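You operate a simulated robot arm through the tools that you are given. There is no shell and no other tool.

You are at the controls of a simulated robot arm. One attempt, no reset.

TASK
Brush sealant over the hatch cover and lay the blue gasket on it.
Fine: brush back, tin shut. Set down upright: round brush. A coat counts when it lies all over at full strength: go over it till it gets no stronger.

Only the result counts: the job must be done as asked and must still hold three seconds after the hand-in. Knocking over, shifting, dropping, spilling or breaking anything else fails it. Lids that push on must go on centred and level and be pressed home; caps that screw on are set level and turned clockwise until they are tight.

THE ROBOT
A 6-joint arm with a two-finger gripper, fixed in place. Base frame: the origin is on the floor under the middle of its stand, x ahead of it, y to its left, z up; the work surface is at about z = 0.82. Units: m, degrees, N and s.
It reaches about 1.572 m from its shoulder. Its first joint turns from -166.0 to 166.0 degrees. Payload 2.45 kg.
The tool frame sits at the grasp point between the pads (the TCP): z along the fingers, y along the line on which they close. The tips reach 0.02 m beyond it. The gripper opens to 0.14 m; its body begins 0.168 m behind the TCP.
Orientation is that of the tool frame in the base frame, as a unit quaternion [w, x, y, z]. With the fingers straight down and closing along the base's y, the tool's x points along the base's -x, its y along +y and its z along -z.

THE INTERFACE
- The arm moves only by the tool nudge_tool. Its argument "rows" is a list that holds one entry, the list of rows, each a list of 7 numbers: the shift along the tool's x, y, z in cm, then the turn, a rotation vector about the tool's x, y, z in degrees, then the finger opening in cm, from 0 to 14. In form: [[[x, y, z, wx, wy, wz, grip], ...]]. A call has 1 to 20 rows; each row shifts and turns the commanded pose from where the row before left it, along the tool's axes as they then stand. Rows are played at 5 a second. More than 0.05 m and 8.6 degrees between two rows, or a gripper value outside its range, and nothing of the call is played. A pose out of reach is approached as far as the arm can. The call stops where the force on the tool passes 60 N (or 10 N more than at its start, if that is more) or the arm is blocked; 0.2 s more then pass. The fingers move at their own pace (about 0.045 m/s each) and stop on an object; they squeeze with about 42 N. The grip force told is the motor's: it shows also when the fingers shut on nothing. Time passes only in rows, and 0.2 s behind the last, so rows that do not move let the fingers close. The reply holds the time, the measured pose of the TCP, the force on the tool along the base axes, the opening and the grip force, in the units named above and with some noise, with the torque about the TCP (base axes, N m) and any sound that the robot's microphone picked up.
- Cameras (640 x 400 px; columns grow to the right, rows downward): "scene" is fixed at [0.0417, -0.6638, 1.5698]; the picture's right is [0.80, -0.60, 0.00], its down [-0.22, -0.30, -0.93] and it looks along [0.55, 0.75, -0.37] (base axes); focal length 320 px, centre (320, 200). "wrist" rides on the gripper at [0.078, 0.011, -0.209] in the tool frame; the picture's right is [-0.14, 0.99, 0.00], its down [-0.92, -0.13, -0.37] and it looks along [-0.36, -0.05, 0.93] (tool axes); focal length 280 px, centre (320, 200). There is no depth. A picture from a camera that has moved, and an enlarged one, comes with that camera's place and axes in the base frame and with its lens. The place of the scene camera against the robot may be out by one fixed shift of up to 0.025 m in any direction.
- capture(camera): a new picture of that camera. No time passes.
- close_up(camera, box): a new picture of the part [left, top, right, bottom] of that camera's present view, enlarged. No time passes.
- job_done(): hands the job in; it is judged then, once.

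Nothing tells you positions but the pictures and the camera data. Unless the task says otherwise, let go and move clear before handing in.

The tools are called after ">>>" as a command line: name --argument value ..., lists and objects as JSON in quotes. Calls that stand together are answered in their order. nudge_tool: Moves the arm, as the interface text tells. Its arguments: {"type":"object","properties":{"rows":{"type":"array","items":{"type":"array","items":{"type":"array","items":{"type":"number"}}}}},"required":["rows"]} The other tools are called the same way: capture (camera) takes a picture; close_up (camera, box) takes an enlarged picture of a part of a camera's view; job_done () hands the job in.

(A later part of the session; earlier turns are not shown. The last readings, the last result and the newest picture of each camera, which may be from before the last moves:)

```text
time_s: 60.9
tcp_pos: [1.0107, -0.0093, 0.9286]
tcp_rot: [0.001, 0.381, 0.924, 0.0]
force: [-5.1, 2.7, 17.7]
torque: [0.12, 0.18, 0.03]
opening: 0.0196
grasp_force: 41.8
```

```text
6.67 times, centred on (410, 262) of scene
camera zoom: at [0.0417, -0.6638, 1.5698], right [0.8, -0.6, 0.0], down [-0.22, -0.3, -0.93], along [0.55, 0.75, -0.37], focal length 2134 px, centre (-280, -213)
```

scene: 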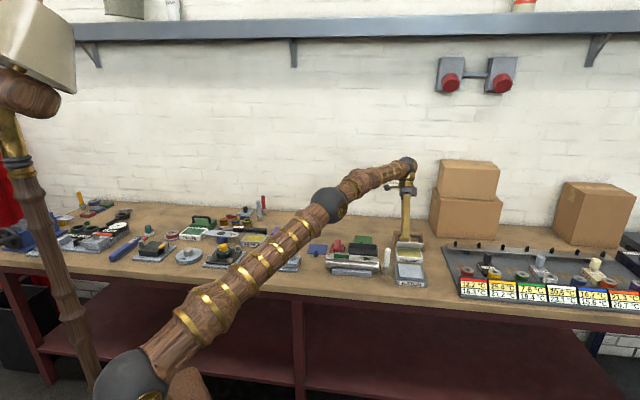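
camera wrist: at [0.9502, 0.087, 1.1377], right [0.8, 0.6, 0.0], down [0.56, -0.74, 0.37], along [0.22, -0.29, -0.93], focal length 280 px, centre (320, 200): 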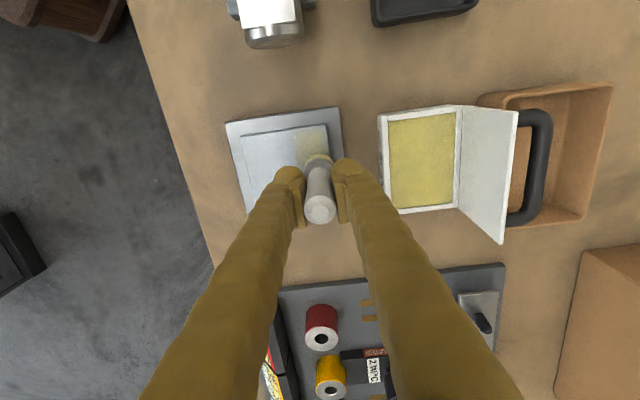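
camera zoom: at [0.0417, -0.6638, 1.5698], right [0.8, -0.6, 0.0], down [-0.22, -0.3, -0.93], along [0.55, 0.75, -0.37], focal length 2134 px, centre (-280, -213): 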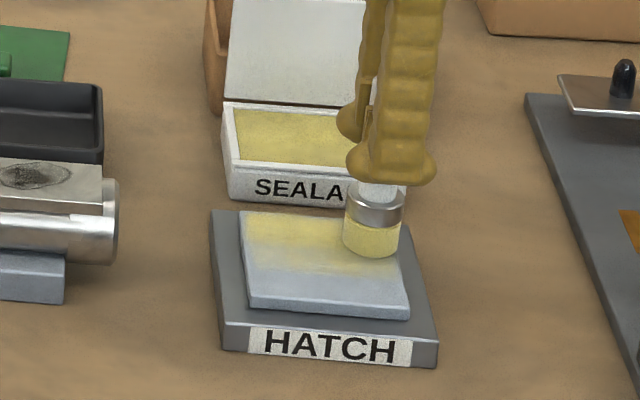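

>>> nudge_tool --rows '[[[0, -0.8, 0, 0, 0, 0, 1], [0, -0.8, 0, 0, 0, 0, 1], [0.8, 0, 0, 0, 0, 0, 1], [0.8, 0, 0, 0, 0, 0, 1], [0.8, 0, 0, 0, 0, 0, 1], [0.8, 0, 0, 0, 0, 0, 1], [0.8, 0, 0, 0, 0, 0, 1], [0.8, 0, 0, 0, 0, 0, 1], [0.8, 0, 0, 0, 0, 0, 1], [0.8, 0, 0, 0, 0, 0, 1], [0, 0, 0, 0, 0, 0, 1]]]'

>>> close_up --camera "scene" --box '[380, 232, 440, 292]'

```text
time_s: 63.3
tcp_pos: [0.9544, 0.023, 0.9284]
tcp_rot: [0.001, 0.382, 0.924, 0.0]
force: [0.6, -0.3, 0.4]
torque: [-0.03, -0.06, 0.0]
opening: 0.0193
grasp_force: 41.9
```

```text
6.67 times, centred on (410, 262) of scene
camera zoom: at [0.0417, -0.6638, 1.5698], right [0.8, -0.6, 0.0], down [-0.22, -0.3, -0.93], along [0.55, 0.75, -0.37], focal length 2134 px, centre (-280, -213)
```

zoom: 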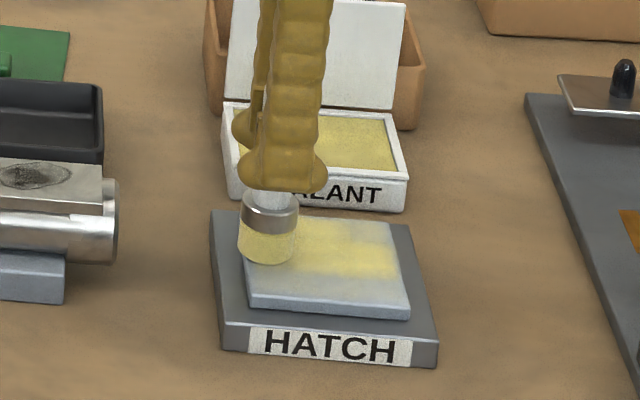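

>>> nudge_tool --rows '[[[0, 0, 0.08, 0, 0, 0, 1], [0, 0, 0, 0, 0, 0, 1], [0, 0, 0, 0, 0, 0, 1]]]'

```text
time_s: 64.1
tcp_pos: [0.953, 0.023, 0.9265]
tcp_rot: [0.001, 0.382, 0.924, 0.0]
force: [3.1, 2.3, 13.4]
torque: [-0.09, -0.2, 0.05]
opening: 0.0196
grasp_force: 42.2
```

>>> nudge_tool --rows '[[[-0.8, 0, 0.03, 0, 0, 0, 1], [-0.8, 0, 0, 0, 0, 0, 1], [-0.8, 0, 0, 0, 0, 0, 1], [-0.8, 0, 0, 0, 0, 0, 1], [-0.8, 0, 0, 0, 0, 0, 1], [-0.8, 0, 0, 0, 0, 0, 1], [-0.8, 0, 0, 0, 0, 0, 1], [-0.8, 0, 0, 0, 0, 0, 1], [0, 0, 0, 0, 0, 0, 1]]]'

>>> close_up --camera "scene" --box '[380, 232, 440, 292]'

```text
time_s: 66.1
tcp_pos: [0.997, -0.0225, 0.9272]
tcp_rot: [0.001, 0.382, 0.924, 0.0]
force: [-2.0, 4.7, 23.4]
torque: [0.21, 0.14, -0.01]
opening: 0.0195
grasp_force: 41.4
```

```text
6.67 times, centred on (410, 262) of scene
camera zoom: at [0.0417, -0.6638, 1.5698], right [0.8, -0.6, 0.0], down [-0.22, -0.3, -0.93], along [0.55, 0.75, -0.37], focal length 2134 px, centre (-280, -213)
```

zoom: 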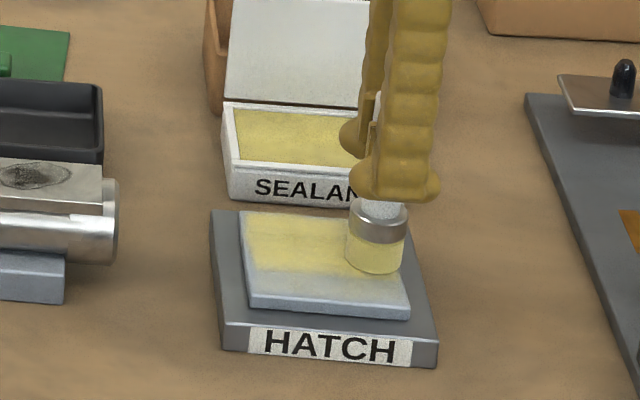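

>>> nudge_tool --rows '[[[0, -0.8, 0, 0, 0, 0, 1], [0, -0.8, 0, 0, 0, 0, 1], [0.8, 0, 0.008, 0, 0, 0, 1], [0.8, 0, 0.008, 0, 0, 0, 1], [0.8, 0, 0.008, 0, 0, 0, 1], [0.8, 0, 0.008, 0, 0, 0, 1], [0.8, 0, 0.008, 0, 0, 0, 1], [0.8, 0, 0.008, 0, 0, 0, 1], [0.8, 0, 0.008, 0, 0, 0, 1], [0.8, 0, 0.008, 0, 0, 0, 1], [0, -0.8, 0, 0, 0, 0, 1], [0, -0.8, 0, 0, 0, 0, 1], [0, 0, 0, 0, 0, 0, 1]]]'

>>> close_up --camera "scene" --box '[380, 232, 440, 292]'

```text
time_s: 68.9
tcp_pos: [0.93, 0.0019, 0.9254]
tcp_rot: [0.001, 0.382, 0.924, 0.0]
force: [1.6, 2.2, 14.9]
torque: [0.08, -0.1, 0.01]
opening: 0.0195
grasp_force: 41.7
```

```text
6.67 times, centred on (410, 262) of scene
camera zoom: at [0.0417, -0.6638, 1.5698], right [0.8, -0.6, 0.0], down [-0.22, -0.3, -0.93], along [0.55, 0.75, -0.37], focal length 2134 px, centre (-280, -213)
```

zoom: 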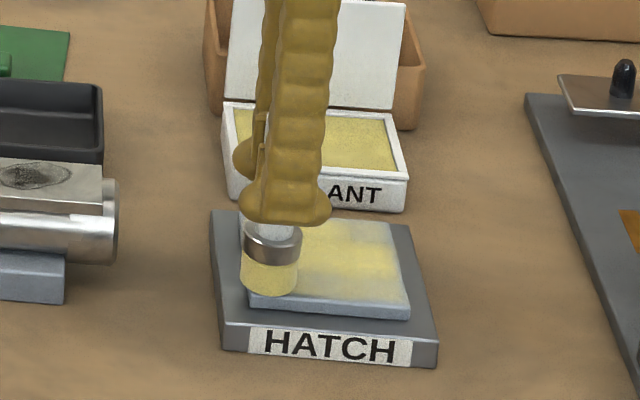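

>>> nudge_tool --rows '[[[-0.8, 0, -0.004, 0, 0, 0, 1], [-0.8, 0, -0.004, 0, 0, 0, 1], [-0.8, 0, -0.004, 0, 0, 0, 1], [-0.8, 0, -0.004, 0, 0, 0, 1], [-0.8, 0, -0.004, 0, 0, 0, 1], [-0.8, 0, -0.004, 0, 0, 0, 1], [-0.8, 0, -0.004, 0, 0, 0, 1], [-0.8, 0, -0.004, 0, 0, 0, 1], [0, 0, 0, 0, 0, 0, 1]]]'

>>> close_up --camera "scene" --box '[380, 232, 440, 292]'

>>> capture --camera "wrist"

```text
time_s: 70.9
tcp_pos: [0.9776, -0.0443, 0.926]
tcp_rot: [0.0, 0.382, 0.924, 0.0]
force: [-0.4, 0.7, 1.7]
torque: [0.05, -0.04, 0.01]
opening: 0.0194
grasp_force: 42.2
```

```text
6.67 times, centred on (410, 262) of scene
camera zoom: at [0.0417, -0.6638, 1.5698], right [0.8, -0.6, 0.0], down [-0.22, -0.3, -0.93], along [0.55, 0.75, -0.37], focal length 2134 px, centre (-280, -213)
```

zoom: 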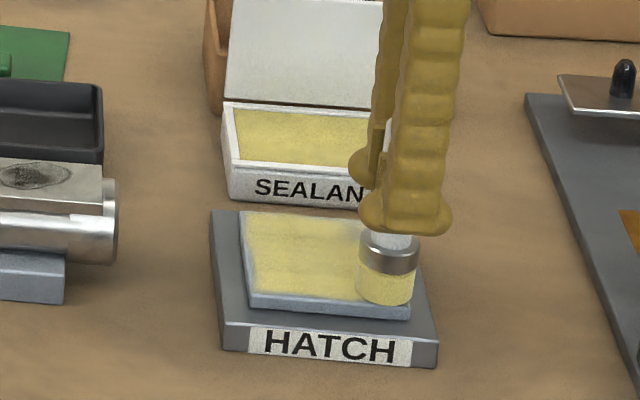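

```text
taken
camera wrist: at [0.9286, 0.0188, 1.135], right [0.8, 0.6, 0.0], down [0.56, -0.74, 0.37], along [0.22, -0.29, -0.93], focal length 280 px, centre (320, 200)
```

wrist: 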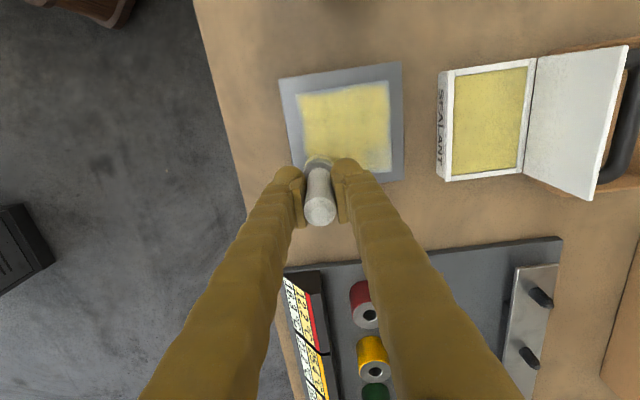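

>>> close_up --camera "wrist" --box '[270, 50, 430, 190]'

>>> close_up --camera "scene" --box '[396, 256, 426, 286]'

```text
2.86 times, centred on (350, 120) of wrist
camera zoom: at [0.9286, 0.0188, 1.135], right [0.8, 0.6, 0.0], down [0.56, -0.74, 0.37], along [0.22, -0.29, -0.93], focal length 801 px, centre (234, 429)
```

zoom: 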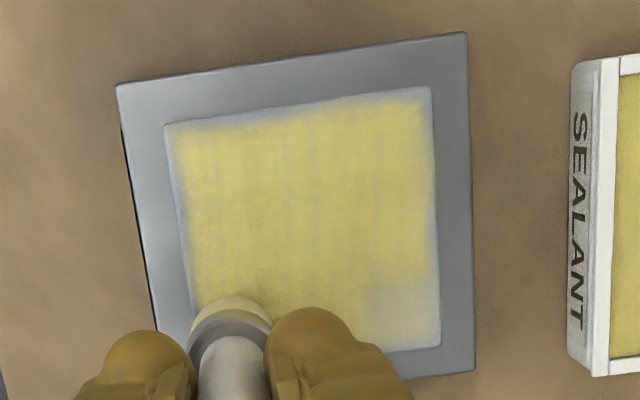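

```text
13.33 times, centred on (411, 271) of scene
camera zoom: at [0.0417, -0.6638, 1.5698], right [0.8, -0.6, 0.0], down [-0.22, -0.3, -0.93], along [0.55, 0.75, -0.37], focal length 4268 px, centre (-893, -747)
```

zoom: 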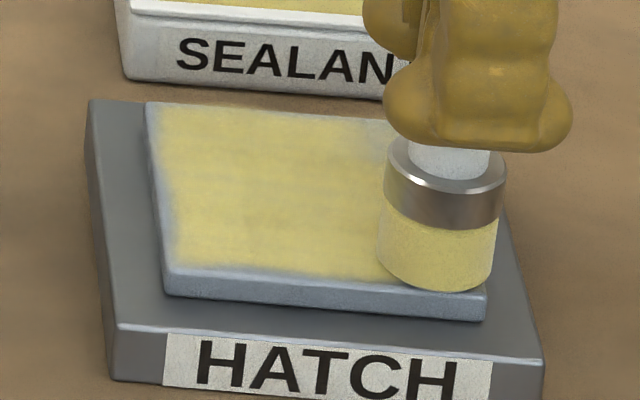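

The coat covers most of the plate but is thin along the edges and at one corner. I'll dip the brush again and then go over it with wider strokes.

>>> nudge_tool --rows '[[[0, 0, -1, 0, 0, 0, 1], [0, 0, -2, 0, 0, 0, 1], [0, 0, -2, 0, 0, 0, 1], [0, 0, -1, 0, 0, 0, 1], [0.55, 3.2, 0, 0, 0, 0, 1], [0.55, 3.2, 0, 0, 0, 0, 1], [0.55, 3.2, 0, 0, 0, 0, 1], [0.55, 3.2, 0, 0, 0, 0, 1], [0.55, 3.3, 0, 0, 0, 0, 1], [0, 0, 1.5, 0, 0, 0, 1], [0, 0, 1.5, 0, 0, 0, 1], [0, 0, 1.5, 0, 0, 0, 1], [0, 0, 1.3, 0, 0, 0, 1], [0, 0, 0, 0, 0, 0, 1]]]'

>>> close_up --camera "scene" --box '[380, 232, 440, 292]'

```text
time_s: 73.9
tcp_pos: [1.0713, 0.087, 0.9278]
tcp_rot: [0.002, 0.382, 0.924, 0.0]
force: [-0.1, -0.3, -1.1]
torque: [0.04, -0.02, 0.02]
opening: 0.0192
grasp_force: 41.8
```

```text
6.67 times, centred on (410, 262) of scene
camera zoom: at [0.0417, -0.6638, 1.5698], right [0.8, -0.6, 0.0], down [-0.22, -0.3, -0.93], along [0.55, 0.75, -0.37], focal length 2134 px, centre (-280, -213)
```

zoom: 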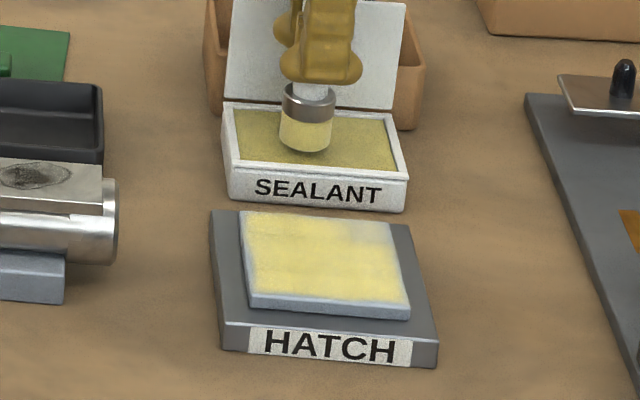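

>>> nudge_tool --rows '[[[0, 0, 0.25, 0, 0, 0, 1], [0, 0, 0.25, 0, 0, 0, 1], [0, 0, 0, 0, 0, 0, 1]]]'

```text
time_s: 74.7
tcp_pos: [1.0711, 0.0884, 0.9217]
tcp_rot: [0.001, 0.382, 0.924, -0.001]
force: [-0.1, -0.3, -0.7]
torque: [0.0, 0.0, -0.01]
opening: 0.0191
grasp_force: 41.7
```

>>> nudge_tool --rows '[[[0, 0, 0.15, 0, 0, 0, 1], [0, 0, 0.1, 0, 0, 0, 1], [0, 0, 0, 0, 0, 0, 1]]]'

>>> close_up --camera "scene" --box '[380, 232, 440, 292]'

```text
time_s: 75.5
tcp_pos: [1.0704, 0.088, 0.9209]
tcp_rot: [0.001, 0.381, 0.925, 0.0]
force: [-1.1, -1.4, 20.9]
torque: [-0.19, 0.04, -0.01]
opening: 0.0195
grasp_force: 41.5
```

```text
6.67 times, centred on (410, 262) of scene
camera zoom: at [0.0417, -0.6638, 1.5698], right [0.8, -0.6, 0.0], down [-0.22, -0.3, -0.93], along [0.55, 0.75, -0.37], focal length 2134 px, centre (-280, -213)
```

zoom: 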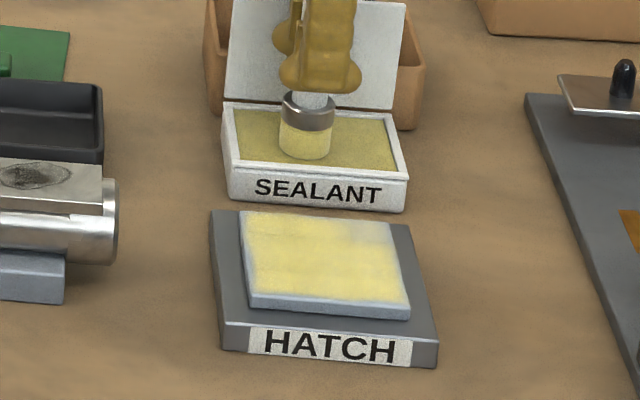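

>>> nudge_tool --rows '[[[0, 0, 0, 0, 0, 0, 1], [0, 0, -1, 0, 0, 0, 1], [0, 0, -2, 0, 0, 0, 1], [0, 0, -2.5, 0, 0, 0, 1], [1.42, -3.12, 0, 0, 0, 0, 1], [1.42, -3.12, 0, 0, 0, 0, 1], [1.42, -3.12, 0, 0, 0, 0, 1], [0, 0, 2, 0, 0, 0, 1], [0, 0, 1.5, 0, 0, 0, 1], [0, 0, 1.0, 0, 0, 0, 1], [0, 0, 0.4, 0, 0, 0, 1], [0, 0, 0, 0, 0, 0, 1]]]'

>>> close_up --camera "scene" --box '[380, 232, 440, 292]'

```text
time_s: 78.1
tcp_pos: [0.9739, 0.0526, 0.9268]
tcp_rot: [0.001, 0.381, 0.924, 0.0]
force: [1.3, 1.5, -0.9]
torque: [0.02, -0.04, 0.01]
opening: 0.0194
grasp_force: 41.8
```

```text
6.67 times, centred on (410, 262) of scene
camera zoom: at [0.0417, -0.6638, 1.5698], right [0.8, -0.6, 0.0], down [-0.22, -0.3, -0.93], along [0.55, 0.75, -0.37], focal length 2134 px, centre (-280, -213)
```

zoom: 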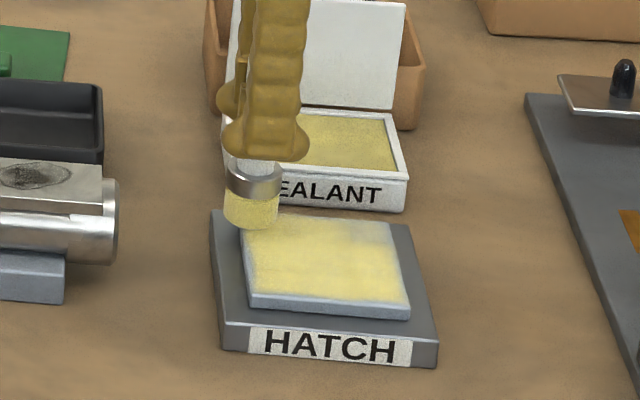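

>>> nudge_tool --rows '[[[0, 0, 0.1, 0, 0, 0, 1], [0, 0, 0, 0, 0, 0, 1], [0, 0, 0, 0, 0, 0, 1]]]'

```text
time_s: 78.9
tcp_pos: [0.9743, 0.0532, 0.9251]
tcp_rot: [0.001, 0.382, 0.924, 0.0]
force: [-0.4, 1.6, 16.3]
torque: [0.01, -0.03, -0.01]
opening: 0.0197
grasp_force: 41.9
```

>>> nudge_tool --rows '[[[-0.8, 0, 0, 0, 0, 0, 1], [-0.8, 0, 0, 0, 0, 0, 1], [-0.8, 0, 0, 0, 0, 0, 1], [-0.8, 0, 0, 0, 0, 0, 1], [-0.8, 0, 0, 0, 0, 0, 1], [-0.8, 0, 0, 0, 0, 0, 1], [-0.8, 0, 0, 0, 0, 0, 1], [-0.8, 0, 0, 0, 0, 0, 1], [-0.8, 0, 0, 0, 0, 0, 1], [0, 0, 0, 0, 0, 0, 1]]]'

>>> close_up --camera "scene" --box '[380, 232, 440, 292]'

```text
time_s: 81.1
tcp_pos: [1.0243, 0.0012, 0.9243]
tcp_rot: [0.002, 0.382, 0.924, 0.001]
force: [-2.0, 2.4, 18.3]
torque: [0.08, 0.02, 0.0]
opening: 0.0194
grasp_force: 42.0
```

```text
6.67 times, centred on (410, 262) of scene
camera zoom: at [0.0417, -0.6638, 1.5698], right [0.8, -0.6, 0.0], down [-0.22, -0.3, -0.93], along [0.55, 0.75, -0.37], focal length 2134 px, centre (-280, -213)
```

zoom: 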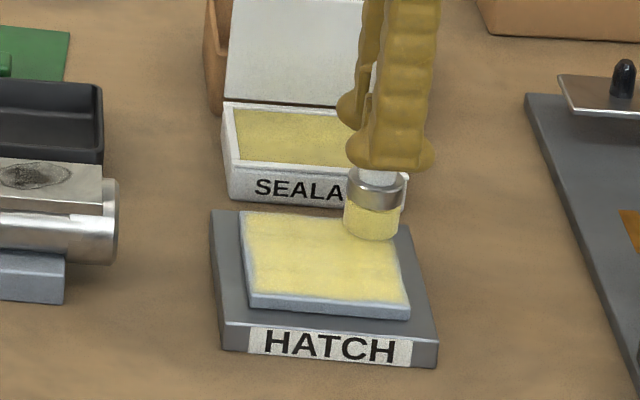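

>>> nudge_tool --rows '[[[0, -0.72, 0, 0, 0, 0, 1], [0, -0.72, 0, 0, 0, 0, 1], [0.8, 0, 0.006, 0, 0, 0, 1], [0.8, 0, 0.006, 0, 0, 0, 1], [0.8, 0, 0.006, 0, 0, 0, 1], [0.8, 0, 0.006, 0, 0, 0, 1], [0.8, 0, 0.006, 0, 0, 0, 1], [0.8, 0, 0.006, 0, 0, 0, 1], [0.8, 0, 0.006, 0, 0, 0, 1], [0.8, 0, 0.006, 0, 0, 0, 1], [0.8, 0, 0.006, 0, 0, 0, 1], [0, 0, 0, 0, 0, 0, 1]]]'

>>> close_up --camera "scene" --box '[380, 232, 440, 292]'

```text
time_s: 83.7
tcp_pos: [0.9637, 0.0417, 0.9243]
tcp_rot: [0.0, 0.382, 0.924, 0.001]
force: [1.3, 1.4, 5.7]
torque: [0.01, -0.05, -0.01]
opening: 0.0193
grasp_force: 42.3
```

```text
6.67 times, centred on (410, 262) of scene
camera zoom: at [0.0417, -0.6638, 1.5698], right [0.8, -0.6, 0.0], down [-0.22, -0.3, -0.93], along [0.55, 0.75, -0.37], focal length 2134 px, centre (-280, -213)
```

zoom: 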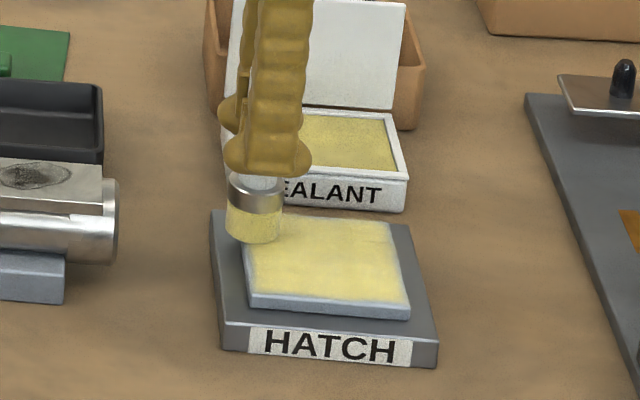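

>>> nudge_tool --rows '[[[0, -0.72, 0.04, 0, 0, 0, 1], [0, -0.72, 0.02, 0, 0, 0, 1], [-0.8, 0, 0, 0, 0, 0, 1], [-0.8, 0, 0, 0, 0, 0, 1], [-0.8, 0, 0, 0, 0, 0, 1], [-0.8, 0, 0, 0, 0, 0, 1], [-0.8, 0, 0, 0, 0, 0, 1], [-0.8, 0, 0, 0, 0, 0, 1], [-0.8, 0, 0, 0, 0, 0, 1], [-0.8, 0, 0, 0, 0, 0, 1], [-0.8, 0, 0, 0, 0, 0, 1], [0, 0, 0, 0, 0, 0, 1]]]'

>>> close_up --camera "scene" --box '[380, 232, 440, 292]'

```text
time_s: 86.3
tcp_pos: [1.0045, -0.018, 0.9246]
tcp_rot: [0.001, 0.382, 0.924, 0.0]
force: [-3.6, 3.9, 14.6]
torque: [0.23, 0.19, 0.0]
opening: 0.0193
grasp_force: 41.9
```

```text
6.67 times, centred on (410, 262) of scene
camera zoom: at [0.0417, -0.6638, 1.5698], right [0.8, -0.6, 0.0], down [-0.22, -0.3, -0.93], along [0.55, 0.75, -0.37], focal length 2134 px, centre (-280, -213)
```

zoom: 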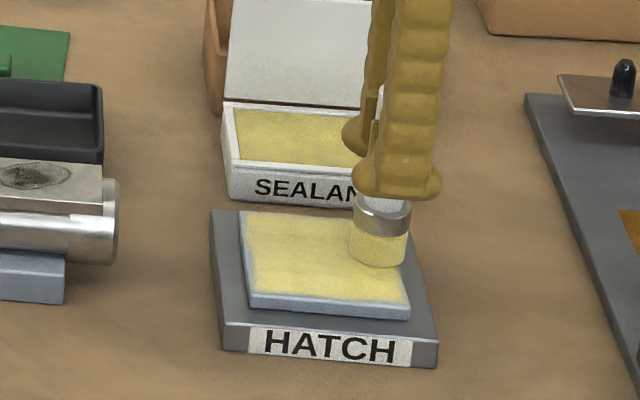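

>>> nudge_tool --rows '[[[0, -0.72, 0, 0, 0, 0, 1], [0, -0.72, 0, 0, 0, 0, 1], [0.8, 0, 0.008, 0, 0, 0, 1], [0.8, 0, 0.008, 0, 0, 0, 1], [0.8, 0, 0.008, 0, 0, 0, 1], [0.8, 0, 0.008, 0, 0, 0, 1], [0.8, 0, 0.008, 0, 0, 0, 1], [0.8, 0, 0.008, 0, 0, 0, 1], [0.8, 0, 0.008, 0, 0, 0, 1], [0.8, 0, 0.008, 0, 0, 0, 1], [0.8, 0, 0.008, 0, 0, 0, 1], [0, 0, 0, 0, 0, 0, 1]]]'

>>> close_up --camera "scene" --box '[380, 232, 440, 292]'

```text
time_s: 88.9
tcp_pos: [0.9421, 0.0203, 0.9236]
tcp_rot: [0.0, 0.383, 0.924, -0.001]
force: [3.0, -5.7, 23.6]
torque: [-0.25, -0.18, -0.01]
opening: 0.0197
grasp_force: 41.4
```

```text
6.67 times, centred on (410, 262) of scene
camera zoom: at [0.0417, -0.6638, 1.5698], right [0.8, -0.6, 0.0], down [-0.22, -0.3, -0.93], along [0.55, 0.75, -0.37], focal length 2134 px, centre (-280, -213)
```

zoom: 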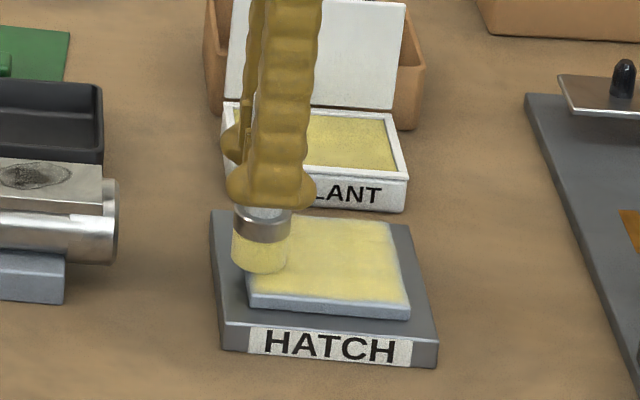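

>>> nudge_tool --rows '[[[0, -0.68, -0.02, 0, 0, 0, 1], [0, -0.68, 0, 0, 0, 0, 1], [-0.8, 0, -0.003, 0, 0, 0, 1], [-0.8, 0, -0.003, 0, 0, 0, 1], [-0.8, 0, -0.003, 0, 0, 0, 1], [-0.8, 0, -0.003, 0, 0, 0, 1], [-0.8, 0, -0.003, 0, 0, 0, 1], [-0.8, 0, -0.003, 0, 0, 0, 1], [-0.8, 0, -0.003, 0, 0, 0, 1], [-0.8, 0, -0.003, 0, 0, 0, 1], [-0.8, 0, -0.003, 0, 0, 0, 1], [0, 0, 0, 0, 0, 0, 1]]]'

>>> close_up --camera "scene" --box '[380, 232, 440, 292]'

```text
time_s: 91.5
tcp_pos: [0.9866, -0.0392, 0.9231]
tcp_rot: [0.001, 0.382, 0.924, 0.0]
force: [-0.2, 0.5, -1.7]
torque: [0.02, 0.02, -0.01]
opening: 0.0194
grasp_force: 42.4
```

```text
6.67 times, centred on (410, 262) of scene
camera zoom: at [0.0417, -0.6638, 1.5698], right [0.8, -0.6, 0.0], down [-0.22, -0.3, -0.93], along [0.55, 0.75, -0.37], focal length 2134 px, centre (-280, -213)
```

zoom: 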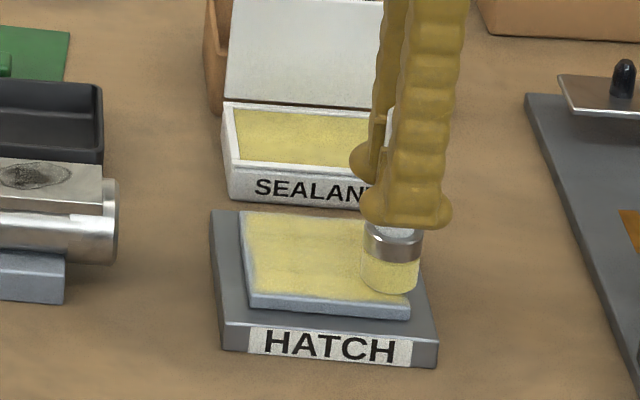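

>>> nudge_tool --rows '[[[0, 0, 0.08, 0, 0, 0, 1], [0, 0, 0, 0, 0, 0, 1], [0, 0, 0, 0, 0, 0, 1]]]'

```text
time_s: 92.3
tcp_pos: [0.9849, -0.038, 0.9223]
tcp_rot: [0.0, 0.382, 0.924, 0.0]
force: [0.1, -0.4, -0.3]
torque: [0.03, 0.0, 0.01]
opening: 0.0193
grasp_force: 41.9
```

>>> nudge_tool --rows '[[[0, 0, 0.08, 0, 0, 0, 1], [0, 0, 0, 0, 0, 0, 1], [0, 0, 0, 0, 0, 0, 1]]]'

```text
time_s: 93.1
tcp_pos: [0.9844, -0.0388, 0.9226]
tcp_rot: [0.001, 0.382, 0.924, 0.0]
force: [-1.3, 3.2, 14.3]
torque: [0.35, 0.27, -0.03]
opening: 0.0194
grasp_force: 42.1
```

>>> nudge_tool --rows '[[[0.8, 0, 0.008, 0, 0, 0, 1], [0.8, 0, 0.008, 0, 0, 0, 1], [0.8, 0, 0.008, 0, 0, 0, 1], [0.8, 0, 0.008, 0, 0, 0, 1], [0.8, 0, 0.008, 0, 0, 0, 1], [0.8, 0, 0.008, 0, 0, 0, 1], [0.8, 0, 0.008, 0, 0, 0, 1], [0.8, 0, 0.008, 0, 0, 0, 1], [0.8, 0, 0.008, 0, 0, 0, 1], [0, -0.72, 0, 0, 0, 0, 1], [0, -0.72, 0, 0, 0, 0, 1], [0, 0, 0, 0, 0, 0, 1]]]'

>>> close_up --camera "scene" --box '[380, 232, 440, 292]'

```text
time_s: 95.7
tcp_pos: [0.9222, 0.0013, 0.921]
tcp_rot: [0.0, 0.382, 0.924, 0.0]
force: [2.7, 5.3, 26.8]
torque: [0.32, 0.03, -0.03]
opening: 0.0194
grasp_force: 42.2
```

```text
6.67 times, centred on (410, 262) of scene
camera zoom: at [0.0417, -0.6638, 1.5698], right [0.8, -0.6, 0.0], down [-0.22, -0.3, -0.93], along [0.55, 0.75, -0.37], focal length 2134 px, centre (-280, -213)
```

zoom: 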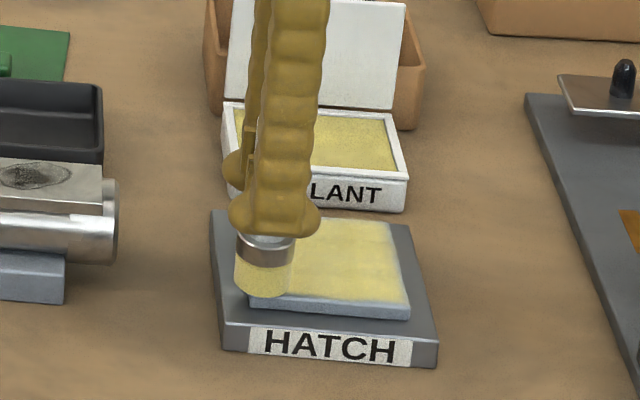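

>>> nudge_tool --rows '[[[-0.8, 0, -0.02, 0, 0, 0, 1], [-0.8, 0, 0, 0, 0, 0, 1], [-0.8, 0, 0, 0, 0, 0, 1], [-0.8, 0, 0, 0, 0, 0, 1], [-0.8, 0, 0, 0, 0, 0, 1], [-0.8, 0, 0, 0, 0, 0, 1], [-0.8, 0, 0, 0, 0, 0, 1], [-0.8, 0, 0, 0, 0, 0, 1], [-0.8, 0, 0, 0, 0, 0, 1], [0, 0, 0, 0, 0, 0, 1]]]'

>>> close_up --camera "wrist" --box '[270, 50, 430, 190]'

>>> close_up --camera "scene" --box '[394, 250, 430, 286]'

```text
time_s: 97.9
tcp_pos: [0.9751, -0.0484, 0.9212]
tcp_rot: [0.0, 0.381, 0.925, 0.0]
force: [0.0, -0.2, 0.1]
torque: [0.04, 0.01, 0.01]
opening: 0.0192
grasp_force: 41.4
```

```text
2.86 times, centred on (350, 120) of wrist
camera zoom: at [0.9266, 0.0155, 1.1302], right [0.8, 0.6, 0.0], down [0.56, -0.74, 0.37], along [0.22, -0.29, -0.93], focal length 801 px, centre (234, 429)
```

zoom: 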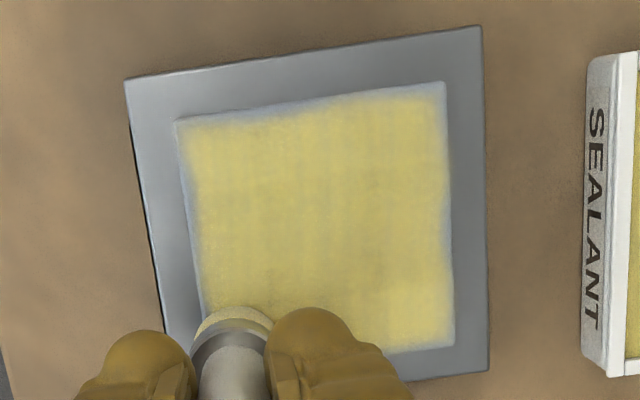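

```text
11.11 times, centred on (412, 268) of scene
camera zoom: at [0.0417, -0.6638, 1.5698], right [0.8, -0.6, 0.0], down [-0.22, -0.3, -0.93], along [0.55, 0.75, -0.37], focal length 3557 px, centre (-702, -556)
```

zoom: 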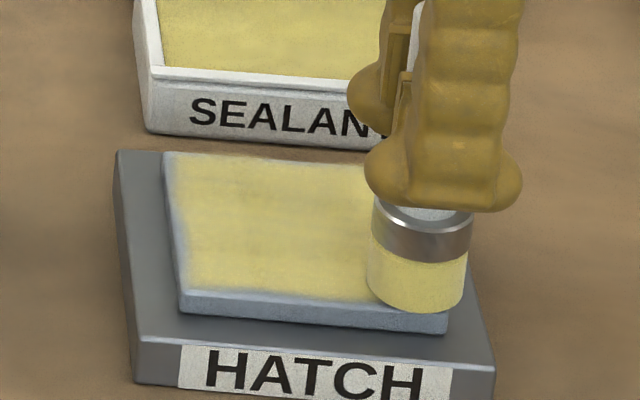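

The coat is stronger now, but the edges still look faint. I'll lift off, look at the plate and dip again before an edge pass.

>>> nudge_tool --rows '[[[0, 0, -1, 0, 0, 0, 1], [0, 0, -2, 0, 0, 0, 1], [0, 0, -2, 0, 0, 0, 1], [0, 0, -1, 0, 0, 0, 1], [0.57, 3.3, 0, 0, 0, 0, 1], [0.57, 3.3, 0, 0, 0, 0, 1], [0.57, 3.3, 0, 0, 0, 0, 1], [0.57, 3.3, 0, 0, 0, 0, 1], [0.57, 3.3, 0, 0, 0, 0, 1], [0, 0, 0, 0, 0, 0, 1]]]'

>>> close_up --camera "wrist" --box '[170, 90, 290, 210]'

>>> close_up --camera "scene" --box '[394, 250, 430, 286]'

```text
time_s: 100.1
tcp_pos: [1.0718, 0.0883, 0.9822]
tcp_rot: [0.0, 0.381, 0.924, 0.0]
force: [-0.9, 0.3, -0.6]
torque: [0.0, 0.02, 0.01]
opening: 0.0191
grasp_force: 41.7
```

```text
3.33 times, centred on (230, 150) of wrist
camera zoom: at [1.0242, 0.1518, 1.1912], right [0.8, 0.6, 0.0], down [0.56, -0.74, 0.37], along [0.22, -0.29, -0.93], focal length 935 px, centre (620, 367)
```

zoom: 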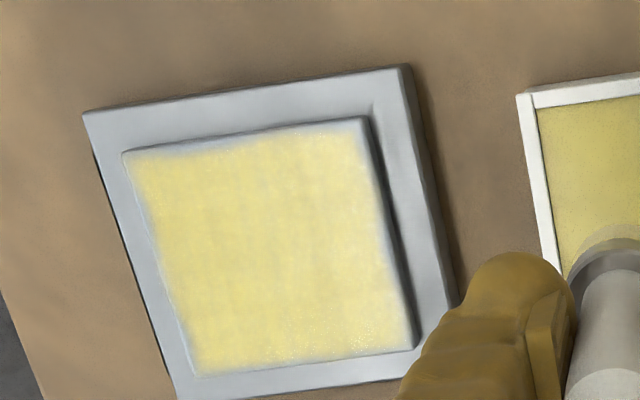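

```text
11.11 times, centred on (412, 268) of scene
camera zoom: at [0.0417, -0.6638, 1.5698], right [0.8, -0.6, 0.0], down [-0.22, -0.3, -0.93], along [0.55, 0.75, -0.37], focal length 3557 px, centre (-702, -556)
```

zoom: 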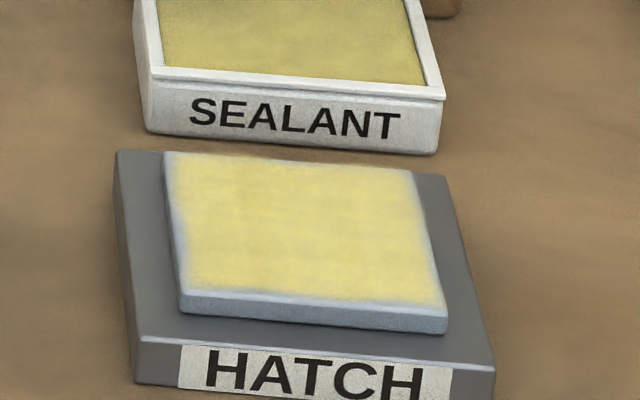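

>>> nudge_tool --rows '[[[0, 0, 2, 0, 0, 0, 1], [0, 0, 2, 0, 0, 0, 1], [0, 0, 1.5, 0, 0, 0, 1], [0, 0, 0.7, 0, 0, 0, 1], [0, 0, 0.2, 0, 0, 0, 1], [0, 0, 0, 0, 0, 0, 1]]]'

```text
time_s: 101.5
tcp_pos: [1.0715, 0.0874, 0.916]
tcp_rot: [0.0, 0.382, 0.924, -0.001]
force: [-0.3, -0.6, -1.1]
torque: [-0.05, 0.0, -0.01]
opening: 0.0196
grasp_force: 42.0
```

>>> nudge_tool --rows '[[[0, 0, 0.15, 0, 0, 0, 1], [0, 0, 0.1, 0, 0, 0, 1], [0, 0, 0, 0, 0, 0, 1]]]'

```text
time_s: 102.3
tcp_pos: [1.0716, 0.0878, 0.9169]
tcp_rot: [0.001, 0.382, 0.924, 0.0]
force: [4.8, -3.3, 18.8]
torque: [-0.15, -0.1, 0.02]
opening: 0.0195
grasp_force: 42.2
```

>>> nudge_tool --rows '[[[0.3, 0, 0, 0, 0, 0, 1], [-0.3, 0, 0, 0, 0, 0, 1], [0, 0, -1, 0, 0, 0, 1], [0, 0, -2, 0, 0, 0, 1], [0, 0, -2.5, 0, 0, 0, 1], [1.52, -2.93, 0, 0, 0, 0, 1], [1.52, -2.93, 0, 0, 0, 0, 1], [1.52, -2.92, 0, 0, 0, 0, 1], [0, 0, 2, 0, 0, 0, 1], [0, 0, 1.5, 0, 0, 0, 1], [0, 0, 1.0, 0, 0, 0, 1], [0, 0, 0.3, 0, 0, 0, 1], [0, 0, 0, 0, 0, 0, 1]]]'

>>> close_up --camera "scene" --box '[380, 232, 440, 292]'

```text
time_s: 105.1
tcp_pos: [0.9782, 0.0583, 0.9217]
tcp_rot: [0.0, 0.382, 0.924, 0.0]
force: [-0.2, -0.1, -1.5]
torque: [0.0, 0.0, -0.02]
opening: 0.0191
grasp_force: 41.8
```

```text
6.67 times, centred on (410, 262) of scene
camera zoom: at [0.0417, -0.6638, 1.5698], right [0.8, -0.6, 0.0], down [-0.22, -0.3, -0.93], along [0.55, 0.75, -0.37], focal length 2134 px, centre (-280, -213)
```

zoom: 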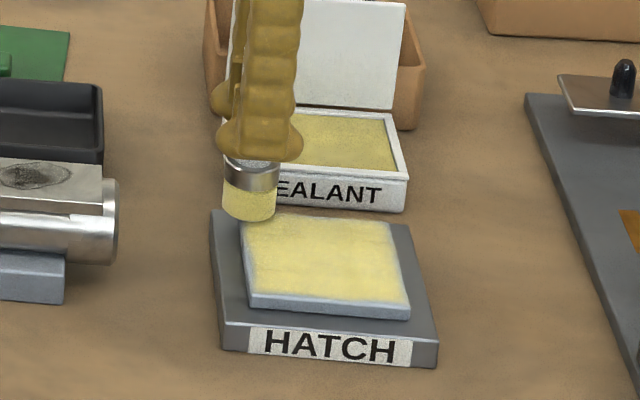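

>>> nudge_tool --rows '[[[-0.4, -0.3, 0.08, 0, 0, 0, 1], [0, 0, 0, 0, 0, 0, 1], [0, 0, 0, 0, 0, 0, 1]]]'

```text
time_s: 105.9
tcp_pos: [0.9775, 0.0529, 0.9214]
tcp_rot: [-0.001, 0.381, 0.924, 0.001]
force: [-0.6, 0.3, -0.9]
torque: [-0.01, 0.01, 0.01]
opening: 0.0194
grasp_force: 41.7
```

>>> nudge_tool --rows '[[[0, 0, 0.08, 0, 0, 0, 1], [0, 0, 0, 0, 0, 0, 1], [0, 0, 0, 0, 0, 0, 1]]]'

```text
time_s: 106.7
tcp_pos: [0.977, 0.0523, 0.9199]
tcp_rot: [0.001, 0.382, 0.924, 0.001]
force: [0.9, 0.9, 4.7]
torque: [0.03, 0.05, 0.04]
opening: 0.0194
grasp_force: 42.3
```

>>> nudge_tool --rows '[[[0.4, 0.3, 0.03, 0, 0, 0, 1], [-0.8, 0, 0, 0, 0, 0, 1], [-0.8, 0, 0, 0, 0, 0, 1], [-0.8, 0, 0, 0, 0, 0, 1], [-0.8, 0, 0, 0, 0, 0, 1], [-0.8, 0, 0, 0, 0, 0, 1], [-0.8, 0, 0, 0, 0, 0, 1], [-0.8, 0, 0, 0, 0, 0, 1], [-0.8, 0, 0, 0, 0, 0, 1], [-0.8, 0, 0, 0, 0, 0, 1], [-0.9, 0, 0, 0, 0, 0, 1], [0, 0, 0, 0, 0, 0, 1]]]'

>>> close_up --camera "scene" --box '[380, 232, 440, 292]'

```text
time_s: 109.3
tcp_pos: [1.0341, 0.0017, 0.9196]
tcp_rot: [0.0, 0.382, 0.924, 0.0]
force: [-0.8, 0.7, 13.1]
torque: [0.19, 0.18, 0.0]
opening: 0.0195
grasp_force: 42.0
```

```text
6.67 times, centred on (410, 262) of scene
camera zoom: at [0.0417, -0.6638, 1.5698], right [0.8, -0.6, 0.0], down [-0.22, -0.3, -0.93], along [0.55, 0.75, -0.37], focal length 2134 px, centre (-280, -213)
```

zoom: 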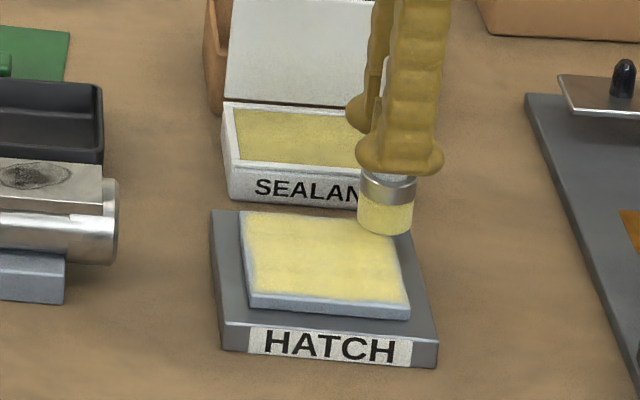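

>>> nudge_tool --rows '[[[0, -0.8, 0, 0, 0, 0, 1], [0, -0.8, 0, 0, 0, 0, 1], [0, -0.8, 0, 0, 0, 0, 1], [0, -0.8, 0, 0, 0, 0, 1], [0, -0.8, 0, 0, 0, 0, 1], [0, -0.8, 0, 0, 0, 0, 1], [0, -0.8, 0, 0, 0, 0, 1], [0, -0.8, 0, 0, 0, 0, 1], [0, -0.8, 0, 0, 0, 0, 1], [0, -0.9, 0, 0, 0, 0, 1], [0, 0, 0, 0, 0, 0, 1]]]'

>>> close_up --camera "scene" --box '[380, 232, 440, 292]'

```text
time_s: 111.7
tcp_pos: [0.9762, -0.0566, 0.9193]
tcp_rot: [0.001, 0.382, 0.924, -0.001]
force: [0.0, -1.1, 6.0]
torque: [0.0, 0.01, 0.0]
opening: 0.0193
grasp_force: 42.3
```

```text
6.67 times, centred on (410, 262) of scene
camera zoom: at [0.0417, -0.6638, 1.5698], right [0.8, -0.6, 0.0], down [-0.22, -0.3, -0.93], along [0.55, 0.75, -0.37], focal length 2134 px, centre (-280, -213)
```

zoom: 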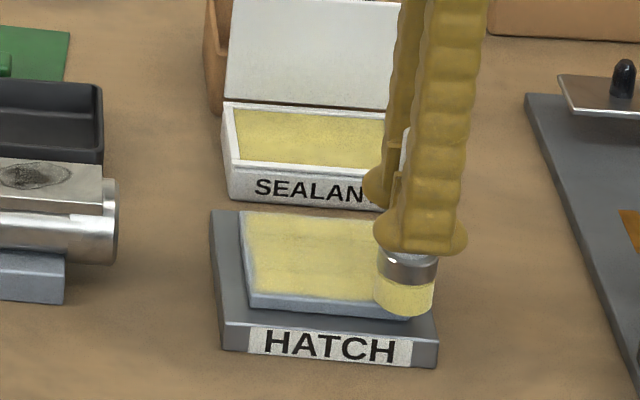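

Contact is still good at the front-right corner. Next comes the front edge, going left.

>>> nudge_tool --rows '[[[0, 0, 0.03, 0, 0, 0, 1], [0.8, 0, 0.006, 0, 0, 0, 1], [0.8, 0, 0.006, 0, 0, 0, 1], [0.8, 0, 0.006, 0, 0, 0, 1], [0.8, 0, 0.006, 0, 0, 0, 1], [0.8, 0, 0.006, 0, 0, 0, 1], [0.8, 0, 0.006, 0, 0, 0, 1], [0.8, 0, 0.006, 0, 0, 0, 1], [0.8, 0, 0.006, 0, 0, 0, 1], [0.8, 0, 0.006, 0, 0, 0, 1], [0.8, 0, 0.006, 0, 0, 0, 1], [0, 0, 0, 0, 0, 0, 1]]]'

>>> close_up --camera "scene" --box '[380, 232, 440, 292]'

```text
time_s: 114.3
tcp_pos: [0.9207, 0.0002, 0.9196]
tcp_rot: [0.0, 0.382, 0.924, 0.001]
force: [4.1, -4.9, 28.6]
torque: [-0.29, -0.21, 0.0]
opening: 0.0192
grasp_force: 41.6
```

```text
6.67 times, centred on (410, 262) of scene
camera zoom: at [0.0417, -0.6638, 1.5698], right [0.8, -0.6, 0.0], down [-0.22, -0.3, -0.93], along [0.55, 0.75, -0.37], focal length 2134 px, centre (-280, -213)
```

zoom: 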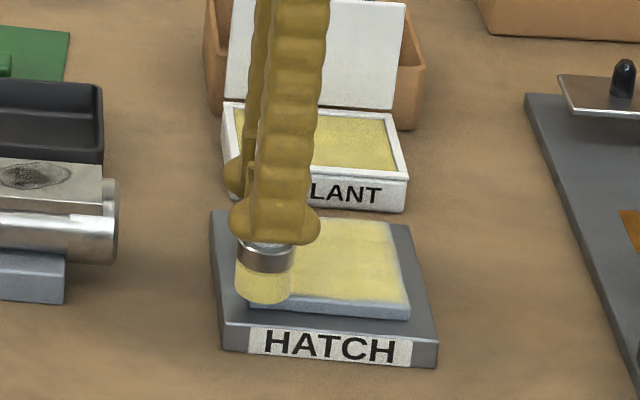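

>>> nudge_tool --rows '[[[0, 0, -0.04, 0, 0, 0, 1], [0, 0.8, 0, 0, 0, 0, 1], [0, 0.8, 0, 0, 0, 0, 1], [0, 0.8, 0, 0, 0, 0, 1], [0, 0.8, 0, 0, 0, 0, 1], [0, 0.8, 0, 0, 0, 0, 1], [0, 0.8, 0, 0, 0, 0, 1], [0, 0.8, 0, 0, 0, 0, 1], [0, 0.8, 0, 0, 0, 0, 1], [0, 0.8, 0, 0, 0, 0, 1], [0, 0.9, 0, 0, 0, 0, 1], [0, 0, 0, 0, 0, 0, 1]]]'

>>> close_up --camera "scene" --box '[380, 232, 440, 292]'

>>> capture --camera "wrist"

```text
time_s: 116.9
tcp_pos: [0.9799, 0.0584, 0.9189]
tcp_rot: [-0.001, 0.381, 0.924, 0.001]
force: [-2.3, -2.1, 10.9]
torque: [-0.06, 0.1, 0.02]
opening: 0.0195
grasp_force: 42.1
```

```text
6.67 times, centred on (410, 262) of scene
camera zoom: at [0.0417, -0.6638, 1.5698], right [0.8, -0.6, 0.0], down [-0.22, -0.3, -0.93], along [0.55, 0.75, -0.37], focal length 2134 px, centre (-280, -213)
```

zoom: 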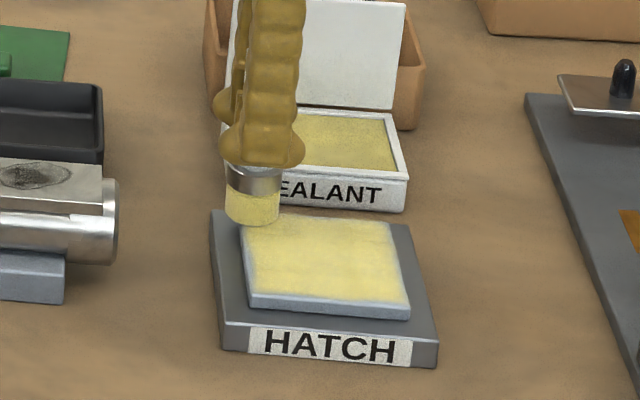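

```text
taken
camera wrist: at [0.9298, 0.1209, 1.1272], right [0.8, 0.6, 0.0], down [0.56, -0.74, 0.37], along [0.22, -0.29, -0.93], focal length 280 px, centre (320, 200)
```

wrist: 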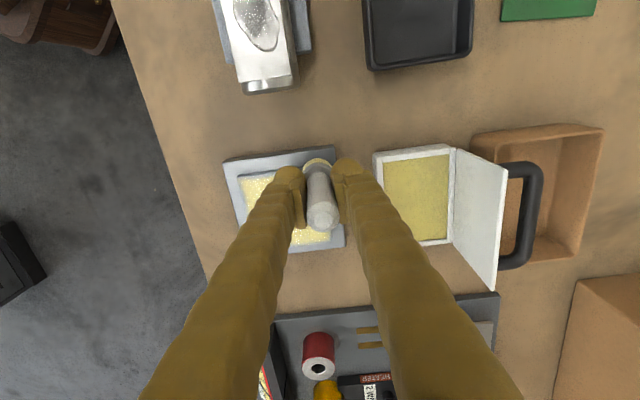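

>>> nudge_tool --rows '[[[0, 0, -1, 0, 0, 0, 1], [0, 0, -2, 0, 0, 0, 1], [0, 0, -2, 0, 0, 0, 1], [0, 0, -1, 0, 0, 0, 1], [-1.5, 2.9, 0, 0, 0, 0, 1], [-1.5, 2.9, 0, 0, 0, 0, 1], [-1.5, 2.9, 0, 0, 0, 0, 1], [0, 0, 0, 0, 0, 0, 1]]]'

>>> close_up --camera "wrist" --box '[170, 90, 290, 210]'

>>> close_up --camera "scene" --box '[394, 250, 430, 286]'

```text
time_s: 118.7
tcp_pos: [1.0708, 0.0862, 0.9782]
tcp_rot: [0.0, 0.381, 0.924, 0.0]
force: [-0.3, -0.1, -0.1]
torque: [-0.04, 0.01, 0.02]
opening: 0.0194
grasp_force: 41.5
```

```text
3.33 times, centred on (230, 150) of wrist
camera zoom: at [1.0227, 0.1505, 1.1875], right [0.8, 0.6, 0.0], down [0.56, -0.74, 0.37], along [0.22, -0.29, -0.93], focal length 935 px, centre (620, 367)
```

zoom: 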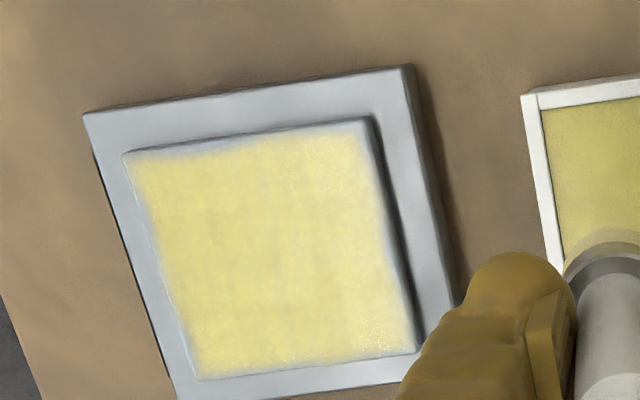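

```text
11.11 times, centred on (412, 268) of scene
camera zoom: at [0.0417, -0.6638, 1.5698], right [0.8, -0.6, 0.0], down [-0.22, -0.3, -0.93], along [0.55, 0.75, -0.37], focal length 3557 px, centre (-702, -556)
```

zoom: 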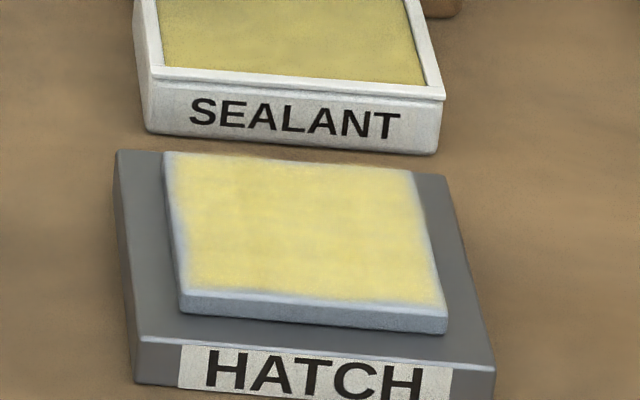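

Going round the edges changed nothing there, so the fade looks like the plate's own rounded rim. I'll dip once more and do another full pass to make sure the coat gets no stronger.

>>> nudge_tool --rows '[[[0, 0, 2, 0, 0, 0, 1], [0, 0, 2, 0, 0, 0, 1], [0, 0, 1.5, 0, 0, 0, 1], [0, 0, 0.7, 0, 0, 0, 1], [0, 0, 0.3, 0, 0, 0, 1], [0, 0, 0, 0, 0, 0, 1]]]'

```text
time_s: 120.1
tcp_pos: [1.0699, 0.0864, 0.9152]
tcp_rot: [0.002, 0.382, 0.924, 0.0]
force: [-4.8, -0.2, 20.2]
torque: [0.2, 0.21, 0.05]
opening: 0.0195
grasp_force: 41.6
```

>>> nudge_tool --rows '[[[0.3, 0, 0, 0, 0, 0, 1], [-0.3, 0, 0, 0, 0, 0, 1], [0, 0, -1, 0, 0, 0, 1], [0, 0, -2, 0, 0, 0, 1], [0, 0, -2.5, 0, 0, 0, 1], [1.35, -3.02, 0, 0, 0, 0, 1], [1.35, -3.02, 0, 0, 0, 0, 1], [1.34, -3.02, 0, 0, 0, 0, 1], [0, 0, 2, 0, 0, 0, 1], [0, 0, 1.5, 0, 0, 0, 1], [0, 0, 1.0, 0, 0, 0, 1], [0, 0, 0.4, 0, 0, 0, 1], [0, 0, 0.08, 0, 0, 0, 1], [0, 0, 0, 0, 0, 0, 1]]]'

```text
time_s: 123.1
tcp_pos: [0.9788, 0.0511, 0.9188]
tcp_rot: [0.002, 0.383, 0.924, 0.0]
force: [0.7, 0.6, -0.4]
torque: [0.03, -0.03, -0.02]
opening: 0.0193
grasp_force: 42.4
```

>>> nudge_tool --rows '[[[0, 0, 0.08, 0, 0, 0, 1], [0, 0, 0.05, 0, 0, 0, 1], [0, 0, 0, 0, 0, 0, 1]]]'

```text
time_s: 123.9
tcp_pos: [0.9771, 0.0514, 0.9186]
tcp_rot: [0.001, 0.381, 0.924, 0.001]
force: [-1.5, 1.4, 13.6]
torque: [0.15, 0.15, 0.0]
opening: 0.0193
grasp_force: 41.7
```

>>> nudge_tool --rows '[[[-0.8, 0, 0, 0, 0, 0, 1], [-0.8, 0, 0, 0, 0, 0, 1], [-0.8, 0, 0, 0, 0, 0, 1], [-0.8, 0, 0, 0, 0, 0, 1], [-0.8, 0, 0, 0, 0, 0, 1], [-0.8, 0, 0, 0, 0, 0, 1], [-0.8, 0, 0, 0, 0, 0, 1], [-0.8, 0, 0, 0, 0, 0, 1], [-0.8, 0, 0, 0, 0, 0, 1], [0, -0.72, 0.01, 0, 0, 0, 1], [0, -0.72, 0.01, 0, 0, 0, 1], [0.8, 0, 0.007, 0, 0, 0, 1], [0.8, 0, 0.007, 0, 0, 0, 1], [0.8, 0, 0.007, 0, 0, 0, 1], [0.8, 0, 0.007, 0, 0, 0, 1], [0.8, 0, 0.007, 0, 0, 0, 1], [0.8, 0, 0.007, 0, 0, 0, 1], [0.8, 0, 0.007, 0, 0, 0, 1], [0.8, 0, 0.007, 0, 0, 0, 1], [0.8, 0, 0.007, 0, 0, 0, 1]]]'

```text
time_s: 128.1
tcp_pos: [0.9684, 0.0427, 0.9178]
tcp_rot: [0.001, 0.382, 0.924, 0.001]
force: [6.0, -6.7, 32.0]
torque: [-0.25, -0.22, 0.01]
opening: 0.0192
grasp_force: 41.8
```

>>> nudge_tool --rows '[[[0, -0.72, -0.03, 0, 0, 0, 1], [0, -0.72, -0.02, 0, 0, 0, 1], [-0.8, 0, 0, 0, 0, 0, 1], [-0.8, 0, 0, 0, 0, 0, 1], [-0.8, 0, 0, 0, 0, 0, 1], [-0.8, 0, 0, 0, 0, 0, 1], [-0.8, 0, 0, 0, 0, 0, 1], [-0.8, 0, 0, 0, 0, 0, 1], [-0.8, 0, 0, 0, 0, 0, 1], [-0.8, 0, 0, 0, 0, 0, 1], [-0.8, 0, 0, 0, 0, 0, 1], [0, 0, 0, 0, 0, 0, 1]]]'

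```text
time_s: 130.7
tcp_pos: [1.0081, -0.021, 0.9173]
tcp_rot: [0.0, 0.381, 0.924, 0.0]
force: [0.3, -0.5, -0.6]
torque: [0.03, -0.03, 0.01]
opening: 0.0191
grasp_force: 41.8
```

>>> nudge_tool --rows '[[[0, 0, 0.08, 0, 0, 0, 1], [0, 0, 0, 0, 0, 0, 1], [0, 0, 0, 0, 0, 0, 1]]]'

```text
time_s: 131.5
tcp_pos: [1.0097, -0.0187, 0.9177]
tcp_rot: [0.0, 0.382, 0.924, 0.001]
force: [0.2, -0.2, -1.5]
torque: [0.01, -0.03, 0.01]
opening: 0.0195
grasp_force: 42.3
```

>>> nudge_tool --rows '[[[0, 0, 0.08, 0, 0, 0, 1], [0, 0, 0, 0, 0, 0, 1], [0, 0, 0, 0, 0, 0, 1]]]'

```text
time_s: 132.3
tcp_pos: [1.0086, -0.0203, 0.916]
tcp_rot: [0.001, 0.382, 0.924, 0.0]
force: [2.0, -1.0, 11.0]
torque: [0.03, -0.05, -0.04]
opening: 0.0193
grasp_force: 42.0
```

>>> nudge_tool --rows '[[[0.8, 0, 0.005, 0, 0, 0, 1], [0.8, 0, 0.005, 0, 0, 0, 1], [0.8, 0, 0.005, 0, 0, 0, 1], [0.8, 0, 0.005, 0, 0, 0, 1], [0.8, 0, 0.005, 0, 0, 0, 1], [0.8, 0, 0.005, 0, 0, 0, 1], [0.8, 0, 0.005, 0, 0, 0, 1], [0.8, 0, 0.005, 0, 0, 0, 1], [0.8, 0, 0.005, 0, 0, 0, 1], [0, -0.72, 0, 0, 0, 0, 1], [0, -0.72, 0, 0, 0, 0, 1], [0, 0, 0, 0, 0, 0, 1]]]'

```text
time_s: 134.9
tcp_pos: [0.9465, 0.0229, 0.9144]
tcp_rot: [0.001, 0.382, 0.924, 0.0]
force: [6.1, 9.0, 32.9]
torque: [0.3, -0.03, -0.04]
opening: 0.0193
grasp_force: 41.8
```

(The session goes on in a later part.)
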